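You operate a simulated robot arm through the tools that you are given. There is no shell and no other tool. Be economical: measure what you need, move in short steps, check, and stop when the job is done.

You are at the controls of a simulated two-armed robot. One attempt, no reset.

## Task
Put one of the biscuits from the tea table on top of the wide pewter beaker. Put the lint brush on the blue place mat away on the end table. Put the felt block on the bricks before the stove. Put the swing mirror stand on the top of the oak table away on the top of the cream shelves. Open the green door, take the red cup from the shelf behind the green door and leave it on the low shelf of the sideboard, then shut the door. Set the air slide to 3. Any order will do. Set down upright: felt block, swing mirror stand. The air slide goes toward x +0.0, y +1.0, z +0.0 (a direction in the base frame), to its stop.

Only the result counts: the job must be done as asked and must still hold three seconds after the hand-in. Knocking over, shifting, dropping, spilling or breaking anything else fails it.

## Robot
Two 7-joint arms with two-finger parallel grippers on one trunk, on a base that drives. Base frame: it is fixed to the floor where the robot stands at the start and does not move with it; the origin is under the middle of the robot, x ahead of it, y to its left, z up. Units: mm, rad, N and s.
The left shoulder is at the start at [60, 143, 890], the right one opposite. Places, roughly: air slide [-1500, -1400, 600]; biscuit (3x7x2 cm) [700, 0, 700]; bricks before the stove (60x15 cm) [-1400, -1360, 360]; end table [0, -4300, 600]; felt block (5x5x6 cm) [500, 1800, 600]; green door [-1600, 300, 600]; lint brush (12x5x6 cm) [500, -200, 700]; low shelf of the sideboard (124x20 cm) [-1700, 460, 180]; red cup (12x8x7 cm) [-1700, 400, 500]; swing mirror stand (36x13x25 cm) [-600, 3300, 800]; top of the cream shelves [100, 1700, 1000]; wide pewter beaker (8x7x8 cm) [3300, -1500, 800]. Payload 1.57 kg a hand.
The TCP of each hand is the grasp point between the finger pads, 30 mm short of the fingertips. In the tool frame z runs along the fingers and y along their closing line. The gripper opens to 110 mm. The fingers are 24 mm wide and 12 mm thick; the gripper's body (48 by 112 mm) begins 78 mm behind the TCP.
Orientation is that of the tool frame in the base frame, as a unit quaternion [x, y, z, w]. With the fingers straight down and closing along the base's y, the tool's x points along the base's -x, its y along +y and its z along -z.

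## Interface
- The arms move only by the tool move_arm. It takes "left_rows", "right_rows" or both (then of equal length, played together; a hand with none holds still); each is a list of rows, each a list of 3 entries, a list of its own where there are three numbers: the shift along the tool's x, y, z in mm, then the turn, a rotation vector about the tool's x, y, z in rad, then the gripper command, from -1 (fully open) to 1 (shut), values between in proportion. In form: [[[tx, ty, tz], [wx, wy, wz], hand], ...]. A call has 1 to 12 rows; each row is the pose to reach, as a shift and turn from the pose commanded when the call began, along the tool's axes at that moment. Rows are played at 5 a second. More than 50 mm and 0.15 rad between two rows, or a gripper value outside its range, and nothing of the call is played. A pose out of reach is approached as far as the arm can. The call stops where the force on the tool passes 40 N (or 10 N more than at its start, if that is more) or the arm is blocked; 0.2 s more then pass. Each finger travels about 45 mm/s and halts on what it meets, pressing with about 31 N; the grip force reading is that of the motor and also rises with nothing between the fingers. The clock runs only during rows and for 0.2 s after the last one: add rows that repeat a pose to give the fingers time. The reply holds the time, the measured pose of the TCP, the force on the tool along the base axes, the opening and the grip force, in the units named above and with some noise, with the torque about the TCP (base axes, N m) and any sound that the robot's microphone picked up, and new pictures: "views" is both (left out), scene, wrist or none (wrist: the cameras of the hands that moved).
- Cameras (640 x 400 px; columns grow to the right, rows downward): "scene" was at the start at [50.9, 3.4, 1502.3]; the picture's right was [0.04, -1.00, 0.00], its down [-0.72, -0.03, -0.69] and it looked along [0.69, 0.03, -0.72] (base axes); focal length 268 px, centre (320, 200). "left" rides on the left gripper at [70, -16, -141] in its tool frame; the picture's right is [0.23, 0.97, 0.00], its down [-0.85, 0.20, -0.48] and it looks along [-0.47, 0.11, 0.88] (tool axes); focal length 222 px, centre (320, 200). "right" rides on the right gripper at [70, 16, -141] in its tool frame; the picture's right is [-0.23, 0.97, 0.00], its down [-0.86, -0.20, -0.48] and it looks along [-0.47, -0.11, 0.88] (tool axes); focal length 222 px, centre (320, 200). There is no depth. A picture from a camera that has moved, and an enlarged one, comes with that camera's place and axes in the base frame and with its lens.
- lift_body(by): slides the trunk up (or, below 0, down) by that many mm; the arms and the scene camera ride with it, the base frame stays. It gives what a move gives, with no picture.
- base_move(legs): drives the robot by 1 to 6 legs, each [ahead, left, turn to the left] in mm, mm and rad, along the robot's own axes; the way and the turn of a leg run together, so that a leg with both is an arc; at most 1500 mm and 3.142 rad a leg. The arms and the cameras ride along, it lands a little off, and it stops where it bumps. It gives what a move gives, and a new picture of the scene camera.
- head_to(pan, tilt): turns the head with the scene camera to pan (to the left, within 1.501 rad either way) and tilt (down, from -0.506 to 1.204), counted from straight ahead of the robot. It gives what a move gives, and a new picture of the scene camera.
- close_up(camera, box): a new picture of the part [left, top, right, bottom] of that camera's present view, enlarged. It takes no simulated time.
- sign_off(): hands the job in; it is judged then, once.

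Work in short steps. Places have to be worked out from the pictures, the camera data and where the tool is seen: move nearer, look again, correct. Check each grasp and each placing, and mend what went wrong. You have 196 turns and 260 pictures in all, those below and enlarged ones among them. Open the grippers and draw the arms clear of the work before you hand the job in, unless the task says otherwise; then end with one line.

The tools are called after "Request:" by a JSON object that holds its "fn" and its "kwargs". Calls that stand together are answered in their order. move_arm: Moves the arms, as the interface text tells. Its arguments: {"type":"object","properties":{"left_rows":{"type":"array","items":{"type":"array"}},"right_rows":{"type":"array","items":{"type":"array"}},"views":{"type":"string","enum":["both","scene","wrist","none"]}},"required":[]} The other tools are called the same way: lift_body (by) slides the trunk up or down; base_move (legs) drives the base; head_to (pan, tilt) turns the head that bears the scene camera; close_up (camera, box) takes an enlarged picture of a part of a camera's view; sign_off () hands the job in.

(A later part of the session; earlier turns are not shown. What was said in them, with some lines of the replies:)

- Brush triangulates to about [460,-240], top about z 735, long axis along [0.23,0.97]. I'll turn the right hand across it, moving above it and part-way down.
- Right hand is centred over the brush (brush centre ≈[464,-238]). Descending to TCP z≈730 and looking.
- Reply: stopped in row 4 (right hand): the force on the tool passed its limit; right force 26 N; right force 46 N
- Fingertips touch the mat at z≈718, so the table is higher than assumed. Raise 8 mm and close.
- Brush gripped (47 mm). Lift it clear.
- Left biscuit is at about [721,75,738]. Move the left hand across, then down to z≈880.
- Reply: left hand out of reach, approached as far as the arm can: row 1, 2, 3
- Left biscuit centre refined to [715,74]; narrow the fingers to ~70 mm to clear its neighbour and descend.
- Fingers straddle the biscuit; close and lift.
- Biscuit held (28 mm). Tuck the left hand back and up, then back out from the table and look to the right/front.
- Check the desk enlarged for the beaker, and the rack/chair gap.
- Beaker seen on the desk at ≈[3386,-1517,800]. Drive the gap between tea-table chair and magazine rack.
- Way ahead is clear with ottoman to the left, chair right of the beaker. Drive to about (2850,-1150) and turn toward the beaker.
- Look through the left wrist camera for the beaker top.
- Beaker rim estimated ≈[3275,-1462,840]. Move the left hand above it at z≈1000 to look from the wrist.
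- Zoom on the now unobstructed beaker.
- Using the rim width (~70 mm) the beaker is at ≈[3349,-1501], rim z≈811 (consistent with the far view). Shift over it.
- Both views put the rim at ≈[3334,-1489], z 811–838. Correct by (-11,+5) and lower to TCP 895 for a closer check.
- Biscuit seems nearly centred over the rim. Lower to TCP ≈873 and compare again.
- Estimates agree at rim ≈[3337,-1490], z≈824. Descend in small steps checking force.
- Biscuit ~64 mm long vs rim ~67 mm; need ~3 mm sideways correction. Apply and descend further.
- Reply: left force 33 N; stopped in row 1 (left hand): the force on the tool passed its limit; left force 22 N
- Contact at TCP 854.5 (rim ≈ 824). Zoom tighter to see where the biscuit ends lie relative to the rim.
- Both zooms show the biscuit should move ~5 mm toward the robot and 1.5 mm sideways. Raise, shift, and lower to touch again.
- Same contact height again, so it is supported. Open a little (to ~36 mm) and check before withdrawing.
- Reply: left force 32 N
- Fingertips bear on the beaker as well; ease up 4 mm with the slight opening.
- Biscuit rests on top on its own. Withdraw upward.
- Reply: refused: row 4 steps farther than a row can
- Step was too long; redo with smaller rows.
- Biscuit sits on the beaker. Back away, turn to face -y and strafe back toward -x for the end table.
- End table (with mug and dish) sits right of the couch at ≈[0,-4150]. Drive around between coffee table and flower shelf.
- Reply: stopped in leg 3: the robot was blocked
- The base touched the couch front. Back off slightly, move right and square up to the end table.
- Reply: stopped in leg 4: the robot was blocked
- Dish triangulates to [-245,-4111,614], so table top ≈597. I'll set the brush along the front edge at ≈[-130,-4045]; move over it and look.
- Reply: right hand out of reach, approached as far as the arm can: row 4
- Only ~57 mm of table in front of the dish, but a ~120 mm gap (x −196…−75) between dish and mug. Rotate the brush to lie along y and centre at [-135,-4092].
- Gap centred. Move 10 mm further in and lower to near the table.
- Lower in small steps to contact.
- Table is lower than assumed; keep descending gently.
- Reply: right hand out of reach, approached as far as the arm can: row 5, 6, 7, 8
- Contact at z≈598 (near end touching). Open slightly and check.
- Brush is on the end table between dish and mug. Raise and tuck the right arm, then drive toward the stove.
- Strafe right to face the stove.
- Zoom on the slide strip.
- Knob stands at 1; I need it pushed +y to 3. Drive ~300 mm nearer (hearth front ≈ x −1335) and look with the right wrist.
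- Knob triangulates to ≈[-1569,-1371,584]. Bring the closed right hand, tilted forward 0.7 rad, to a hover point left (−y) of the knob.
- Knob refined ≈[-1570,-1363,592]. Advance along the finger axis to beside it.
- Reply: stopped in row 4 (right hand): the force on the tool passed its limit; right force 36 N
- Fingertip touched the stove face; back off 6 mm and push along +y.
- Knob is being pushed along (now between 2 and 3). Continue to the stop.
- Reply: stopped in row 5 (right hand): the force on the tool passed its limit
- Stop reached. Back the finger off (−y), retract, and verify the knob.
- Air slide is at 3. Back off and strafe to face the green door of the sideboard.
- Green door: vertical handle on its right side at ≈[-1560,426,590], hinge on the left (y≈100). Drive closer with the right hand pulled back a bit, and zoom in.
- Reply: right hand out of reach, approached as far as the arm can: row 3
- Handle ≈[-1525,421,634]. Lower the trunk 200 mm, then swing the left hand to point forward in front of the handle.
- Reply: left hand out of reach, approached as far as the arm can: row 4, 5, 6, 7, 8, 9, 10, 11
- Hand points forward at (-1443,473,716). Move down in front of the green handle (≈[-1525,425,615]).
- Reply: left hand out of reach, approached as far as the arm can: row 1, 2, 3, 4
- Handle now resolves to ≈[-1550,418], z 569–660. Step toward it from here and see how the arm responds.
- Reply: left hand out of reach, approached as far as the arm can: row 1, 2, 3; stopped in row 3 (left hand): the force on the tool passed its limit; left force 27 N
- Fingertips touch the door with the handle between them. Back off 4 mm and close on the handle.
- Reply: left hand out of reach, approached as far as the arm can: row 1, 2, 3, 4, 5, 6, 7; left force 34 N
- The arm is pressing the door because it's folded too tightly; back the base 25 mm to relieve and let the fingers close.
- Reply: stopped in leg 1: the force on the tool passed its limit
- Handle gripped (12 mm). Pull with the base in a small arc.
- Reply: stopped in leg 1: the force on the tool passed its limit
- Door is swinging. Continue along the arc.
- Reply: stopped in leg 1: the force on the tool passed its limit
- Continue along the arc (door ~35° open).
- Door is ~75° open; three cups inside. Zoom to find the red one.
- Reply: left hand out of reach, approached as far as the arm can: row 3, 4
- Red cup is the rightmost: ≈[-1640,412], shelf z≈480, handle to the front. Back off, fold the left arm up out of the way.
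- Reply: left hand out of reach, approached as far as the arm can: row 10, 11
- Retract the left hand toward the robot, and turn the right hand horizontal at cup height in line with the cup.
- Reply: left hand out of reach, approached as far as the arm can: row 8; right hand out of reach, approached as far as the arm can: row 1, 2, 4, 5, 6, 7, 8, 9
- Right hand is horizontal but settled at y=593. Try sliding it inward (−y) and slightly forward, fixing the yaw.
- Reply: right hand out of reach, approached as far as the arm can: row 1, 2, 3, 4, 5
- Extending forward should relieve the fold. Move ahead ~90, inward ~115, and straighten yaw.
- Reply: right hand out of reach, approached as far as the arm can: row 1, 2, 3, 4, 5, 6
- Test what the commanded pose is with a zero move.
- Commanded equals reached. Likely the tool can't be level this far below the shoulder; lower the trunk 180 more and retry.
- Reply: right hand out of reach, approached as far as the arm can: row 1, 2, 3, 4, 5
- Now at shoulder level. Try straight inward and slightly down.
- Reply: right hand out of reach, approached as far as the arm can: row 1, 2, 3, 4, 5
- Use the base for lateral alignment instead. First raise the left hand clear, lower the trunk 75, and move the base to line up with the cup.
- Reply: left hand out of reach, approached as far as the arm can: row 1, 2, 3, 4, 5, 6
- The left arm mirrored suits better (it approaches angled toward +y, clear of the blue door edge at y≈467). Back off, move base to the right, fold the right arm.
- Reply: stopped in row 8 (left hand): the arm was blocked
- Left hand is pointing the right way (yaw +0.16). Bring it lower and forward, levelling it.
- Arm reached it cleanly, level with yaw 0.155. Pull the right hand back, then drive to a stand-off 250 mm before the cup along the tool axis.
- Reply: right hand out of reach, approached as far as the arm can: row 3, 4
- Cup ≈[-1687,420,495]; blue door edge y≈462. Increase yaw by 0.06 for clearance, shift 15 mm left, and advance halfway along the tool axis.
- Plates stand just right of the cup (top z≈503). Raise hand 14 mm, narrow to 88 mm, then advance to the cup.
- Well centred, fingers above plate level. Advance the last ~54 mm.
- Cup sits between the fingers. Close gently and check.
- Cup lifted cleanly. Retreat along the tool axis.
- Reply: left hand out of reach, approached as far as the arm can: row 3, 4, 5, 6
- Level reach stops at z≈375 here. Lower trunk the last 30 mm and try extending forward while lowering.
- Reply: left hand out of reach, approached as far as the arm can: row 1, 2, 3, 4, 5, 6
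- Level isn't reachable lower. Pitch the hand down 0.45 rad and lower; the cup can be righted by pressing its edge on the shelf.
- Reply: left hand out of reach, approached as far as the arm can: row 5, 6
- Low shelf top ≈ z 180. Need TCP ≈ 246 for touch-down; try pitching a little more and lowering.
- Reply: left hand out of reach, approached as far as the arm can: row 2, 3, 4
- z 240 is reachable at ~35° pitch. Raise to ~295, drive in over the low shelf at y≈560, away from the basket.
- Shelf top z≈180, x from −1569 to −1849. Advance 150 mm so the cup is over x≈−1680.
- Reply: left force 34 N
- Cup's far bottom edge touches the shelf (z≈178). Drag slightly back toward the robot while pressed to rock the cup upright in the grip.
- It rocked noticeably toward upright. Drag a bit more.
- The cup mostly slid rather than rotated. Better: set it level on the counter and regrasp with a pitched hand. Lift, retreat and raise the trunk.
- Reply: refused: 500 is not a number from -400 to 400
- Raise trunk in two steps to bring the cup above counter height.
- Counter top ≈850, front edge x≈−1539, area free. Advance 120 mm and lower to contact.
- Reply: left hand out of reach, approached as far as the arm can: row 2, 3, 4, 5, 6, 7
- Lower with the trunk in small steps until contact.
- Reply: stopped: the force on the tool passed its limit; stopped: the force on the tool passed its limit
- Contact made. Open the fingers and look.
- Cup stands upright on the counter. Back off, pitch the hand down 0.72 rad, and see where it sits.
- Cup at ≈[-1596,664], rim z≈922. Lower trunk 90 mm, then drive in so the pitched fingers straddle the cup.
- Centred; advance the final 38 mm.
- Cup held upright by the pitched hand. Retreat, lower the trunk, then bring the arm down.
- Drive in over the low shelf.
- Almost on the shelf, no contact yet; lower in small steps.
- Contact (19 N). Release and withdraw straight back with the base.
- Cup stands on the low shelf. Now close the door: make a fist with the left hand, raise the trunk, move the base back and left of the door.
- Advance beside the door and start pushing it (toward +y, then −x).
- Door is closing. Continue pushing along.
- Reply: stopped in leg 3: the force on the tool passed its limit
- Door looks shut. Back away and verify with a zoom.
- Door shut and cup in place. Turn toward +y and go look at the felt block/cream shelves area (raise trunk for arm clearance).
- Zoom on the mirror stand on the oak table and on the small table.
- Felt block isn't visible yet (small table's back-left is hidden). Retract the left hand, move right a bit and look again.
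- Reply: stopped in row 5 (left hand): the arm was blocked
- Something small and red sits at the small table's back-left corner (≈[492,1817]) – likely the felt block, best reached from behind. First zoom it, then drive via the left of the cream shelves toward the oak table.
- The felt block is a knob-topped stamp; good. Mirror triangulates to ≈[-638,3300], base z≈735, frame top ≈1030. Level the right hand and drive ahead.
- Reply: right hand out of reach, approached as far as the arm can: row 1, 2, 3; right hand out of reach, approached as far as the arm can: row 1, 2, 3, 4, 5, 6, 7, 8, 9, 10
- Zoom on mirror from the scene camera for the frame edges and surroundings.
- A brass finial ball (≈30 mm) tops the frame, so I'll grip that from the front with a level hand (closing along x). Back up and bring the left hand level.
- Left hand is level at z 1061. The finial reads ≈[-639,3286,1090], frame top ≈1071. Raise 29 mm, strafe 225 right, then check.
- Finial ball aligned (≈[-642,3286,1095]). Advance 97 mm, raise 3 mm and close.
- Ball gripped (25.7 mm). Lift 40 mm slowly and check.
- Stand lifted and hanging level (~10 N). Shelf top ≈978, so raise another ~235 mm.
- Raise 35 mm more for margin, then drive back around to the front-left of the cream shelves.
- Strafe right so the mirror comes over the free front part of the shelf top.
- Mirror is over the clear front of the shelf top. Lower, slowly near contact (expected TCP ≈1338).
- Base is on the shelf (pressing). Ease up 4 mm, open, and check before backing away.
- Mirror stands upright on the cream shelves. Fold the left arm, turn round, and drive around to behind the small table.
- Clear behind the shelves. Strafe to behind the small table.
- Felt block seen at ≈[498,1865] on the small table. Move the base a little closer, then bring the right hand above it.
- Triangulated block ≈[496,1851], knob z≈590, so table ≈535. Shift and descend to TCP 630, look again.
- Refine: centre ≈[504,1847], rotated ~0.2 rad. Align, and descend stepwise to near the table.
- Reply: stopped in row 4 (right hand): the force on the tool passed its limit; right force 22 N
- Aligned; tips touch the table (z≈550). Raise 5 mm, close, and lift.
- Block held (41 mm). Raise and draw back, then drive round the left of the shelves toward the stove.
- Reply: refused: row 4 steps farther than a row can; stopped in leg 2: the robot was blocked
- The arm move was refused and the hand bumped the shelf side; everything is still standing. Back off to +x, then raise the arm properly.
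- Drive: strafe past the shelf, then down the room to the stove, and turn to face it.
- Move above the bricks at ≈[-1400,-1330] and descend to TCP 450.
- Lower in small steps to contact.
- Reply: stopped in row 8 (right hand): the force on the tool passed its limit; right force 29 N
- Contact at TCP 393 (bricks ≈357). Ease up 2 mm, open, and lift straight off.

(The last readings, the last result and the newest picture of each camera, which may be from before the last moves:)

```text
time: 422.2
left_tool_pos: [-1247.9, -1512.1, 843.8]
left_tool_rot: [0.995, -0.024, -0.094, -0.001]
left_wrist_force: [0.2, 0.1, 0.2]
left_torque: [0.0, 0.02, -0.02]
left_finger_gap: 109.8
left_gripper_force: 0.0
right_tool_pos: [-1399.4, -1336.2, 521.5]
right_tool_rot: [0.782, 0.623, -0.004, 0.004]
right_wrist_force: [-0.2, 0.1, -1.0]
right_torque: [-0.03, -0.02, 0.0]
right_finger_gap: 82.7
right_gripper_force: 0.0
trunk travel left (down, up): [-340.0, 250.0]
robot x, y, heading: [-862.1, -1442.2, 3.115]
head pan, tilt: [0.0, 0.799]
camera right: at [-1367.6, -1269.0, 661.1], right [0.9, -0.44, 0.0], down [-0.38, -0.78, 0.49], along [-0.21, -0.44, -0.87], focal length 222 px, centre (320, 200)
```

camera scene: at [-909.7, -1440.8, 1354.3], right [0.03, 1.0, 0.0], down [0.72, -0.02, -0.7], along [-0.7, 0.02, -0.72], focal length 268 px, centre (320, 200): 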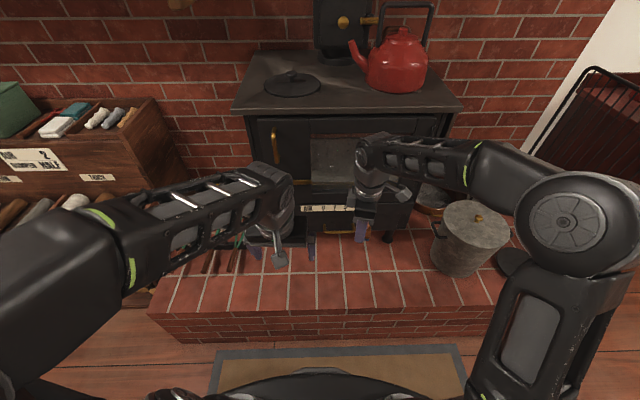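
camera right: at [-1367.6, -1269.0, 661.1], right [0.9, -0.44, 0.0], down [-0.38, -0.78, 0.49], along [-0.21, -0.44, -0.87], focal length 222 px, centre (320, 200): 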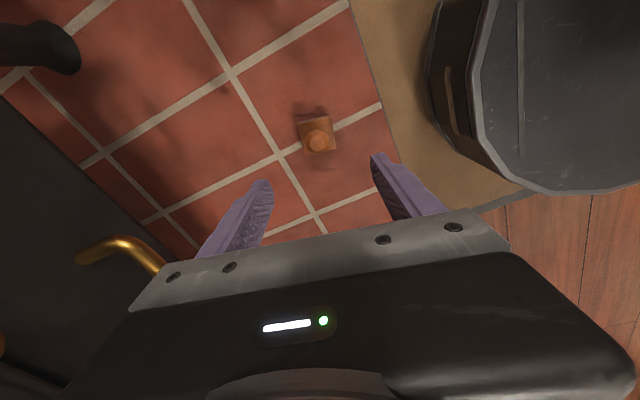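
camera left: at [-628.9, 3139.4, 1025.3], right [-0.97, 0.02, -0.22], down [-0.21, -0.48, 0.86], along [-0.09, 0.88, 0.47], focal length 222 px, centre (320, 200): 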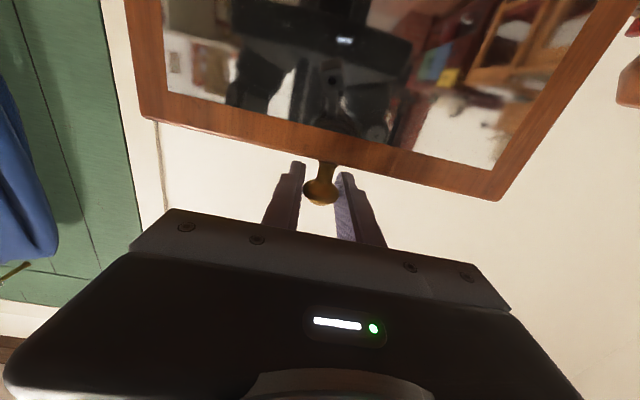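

Felt block stands upright on the bricks. Raise the hand, back off, and take a last look.

Request:
{"fn": "move_arm", "kwargs": {"right_rows": [[[0, 0, -45], [0, 0, 0], -0.5], [[0, 0, -90], [0, 0, 0], -0.5], [[0, 0, -135], [0, 0, 0], -0.7], [[0, 0, -180], [0, 0, 0], -1], [[0, 0, -225], [0, 0, 0], -1], [[0, 0, -270], [0, 0, 0], -1]], "views": "none"}}

Request:
{"fn": "base_move", "kwargs": {"legs": [[-350, 0, 0]]}}

Request:
{"fn": "close_up", "kwargs": {"camera": "scene", "box": [220, 130, 460, 280]}}

Request:
{"fn": "head_to", "kwargs": {"pan": -1.4, "tilt": 0.3}}

```text
time: 423.6
left_tool_pos: [-1247.5, -1512.1, 841.7]
left_tool_rot: [0.995, -0.024, -0.095, -0.002]
left_wrist_force: [0.2, -0.9, -0.4]
left_torque: [-0.01, -0.01, 0.02]
left_finger_gap: 110.2
left_gripper_force: 0.0
right_tool_pos: [-1401.4, -1331.2, 791.6]
right_tool_rot: [0.782, 0.623, -0.007, 0.004]
right_wrist_force: [0.5, -0.2, -0.3]
right_torque: [0.01, -0.01, -0.06]
right_finger_gap: 110.1
right_gripper_force: 0.1
trunk travel left (down, up): [-340.0, 250.0]
robot x, y, heading: [-856.5, -1443.4, 3.117]
head pan, tilt: [0.0, 0.799]
```

```text
time: 425.9
left_tool_pos: [-895.8, -1521.7, 844.1]
left_tool_rot: [0.995, -0.023, -0.095, -0.001]
left_wrist_force: [0.4, -0.1, 0.2]
left_torque: [0.02, 0.0, 0.01]
left_finger_gap: 110.0
left_gripper_force: 0.1
right_tool_pos: [-1048.5, -1339.9, 791.7]
right_tool_rot: [0.782, 0.623, -0.006, 0.005]
right_wrist_force: [0.3, 0.1, -0.6]
right_torque: [-0.01, -0.02, 0.01]
right_finger_gap: 110.4
right_gripper_force: 0.1
trunk travel left (down, up): [-340.0, 250.0]
robot x, y, heading: [-504.8, -1452.1, 3.115]
head pan, tilt: [0.0, 0.799]
camera scene: at [-556.3, -1449.9, 1354.3], right [0.03, 1.0, 0.0], down [0.72, -0.02, -0.7], along [-0.7, 0.02, -0.72], focal length 268 px, centre (320, 200)
```

scene: 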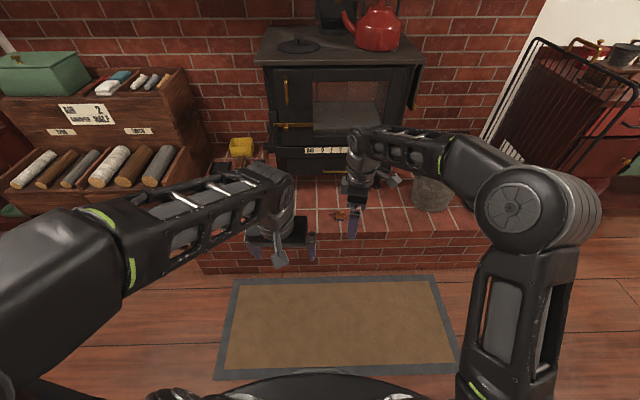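

```text
2.67 times, centred on (340, 205) of scene
camera zoom: at [-556.3, -1449.9, 1354.3], right [0.03, 1.0, 0.0], down [0.72, -0.02, -0.7], along [-0.7, 0.02, -0.72], focal length 714 px, centre (267, 187)
```

zoom: 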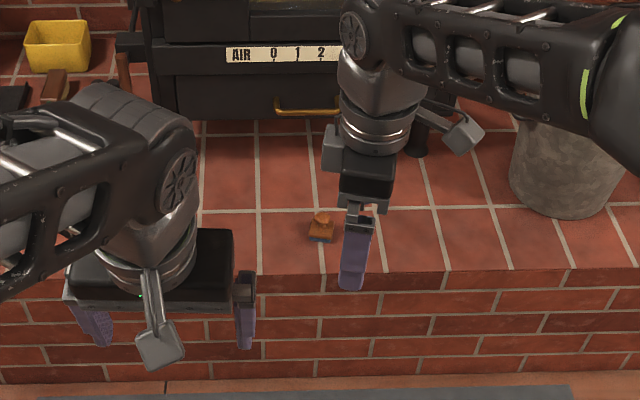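

```text
time: 427.4
left_tool_pos: [-896.3, -1522.1, 842.0]
left_tool_rot: [0.995, -0.024, -0.094, -0.001]
left_wrist_force: [0.6, 0.4, -0.3]
left_torque: [0.0, 0.02, 0.01]
left_finger_gap: 110.2
left_gripper_force: 0.1
right_tool_pos: [-1048.8, -1339.5, 791.6]
right_tool_rot: [0.782, 0.624, -0.006, 0.004]
right_wrist_force: [0.0, -0.1, -0.1]
right_torque: [0.02, 0.01, 0.0]
right_finger_gap: 110.1
right_gripper_force: 0.0
trunk travel left (down, up): [-340.0, 250.0]
robot x, y, heading: [-506.6, -1453.1, 3.118]
head pan, tilt: [-1.4, 0.3]
camera scene: at [-489.6, -1359.6, 1398.6], right [0.99, 0.15, 0.0], down [0.04, -0.29, -0.96], along [-0.14, 0.94, -0.3], focal length 268 px, centre (320, 200)
```

scene: 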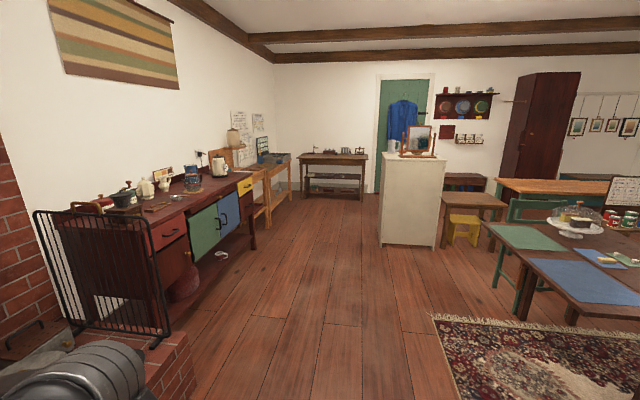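

Everything checks out: the mirror stands on the cream shelves, the green door is shut with the cup on the low shelf, and the felt block is upright on the bricks. The grippers are open and the arms clear, so I'm handing in.

Request:
{"fn": "sign_off", "kwargs": {}}

```text
The job is handed in.
```

I did all six jobs and handed in. On the way I bumped the couch lightly, and later hit the side of the cream shelves with the robot's right hand. Nothing fell or looked displaced in the pictures afterwards, but I could not confirm that nothing shifted slightly.
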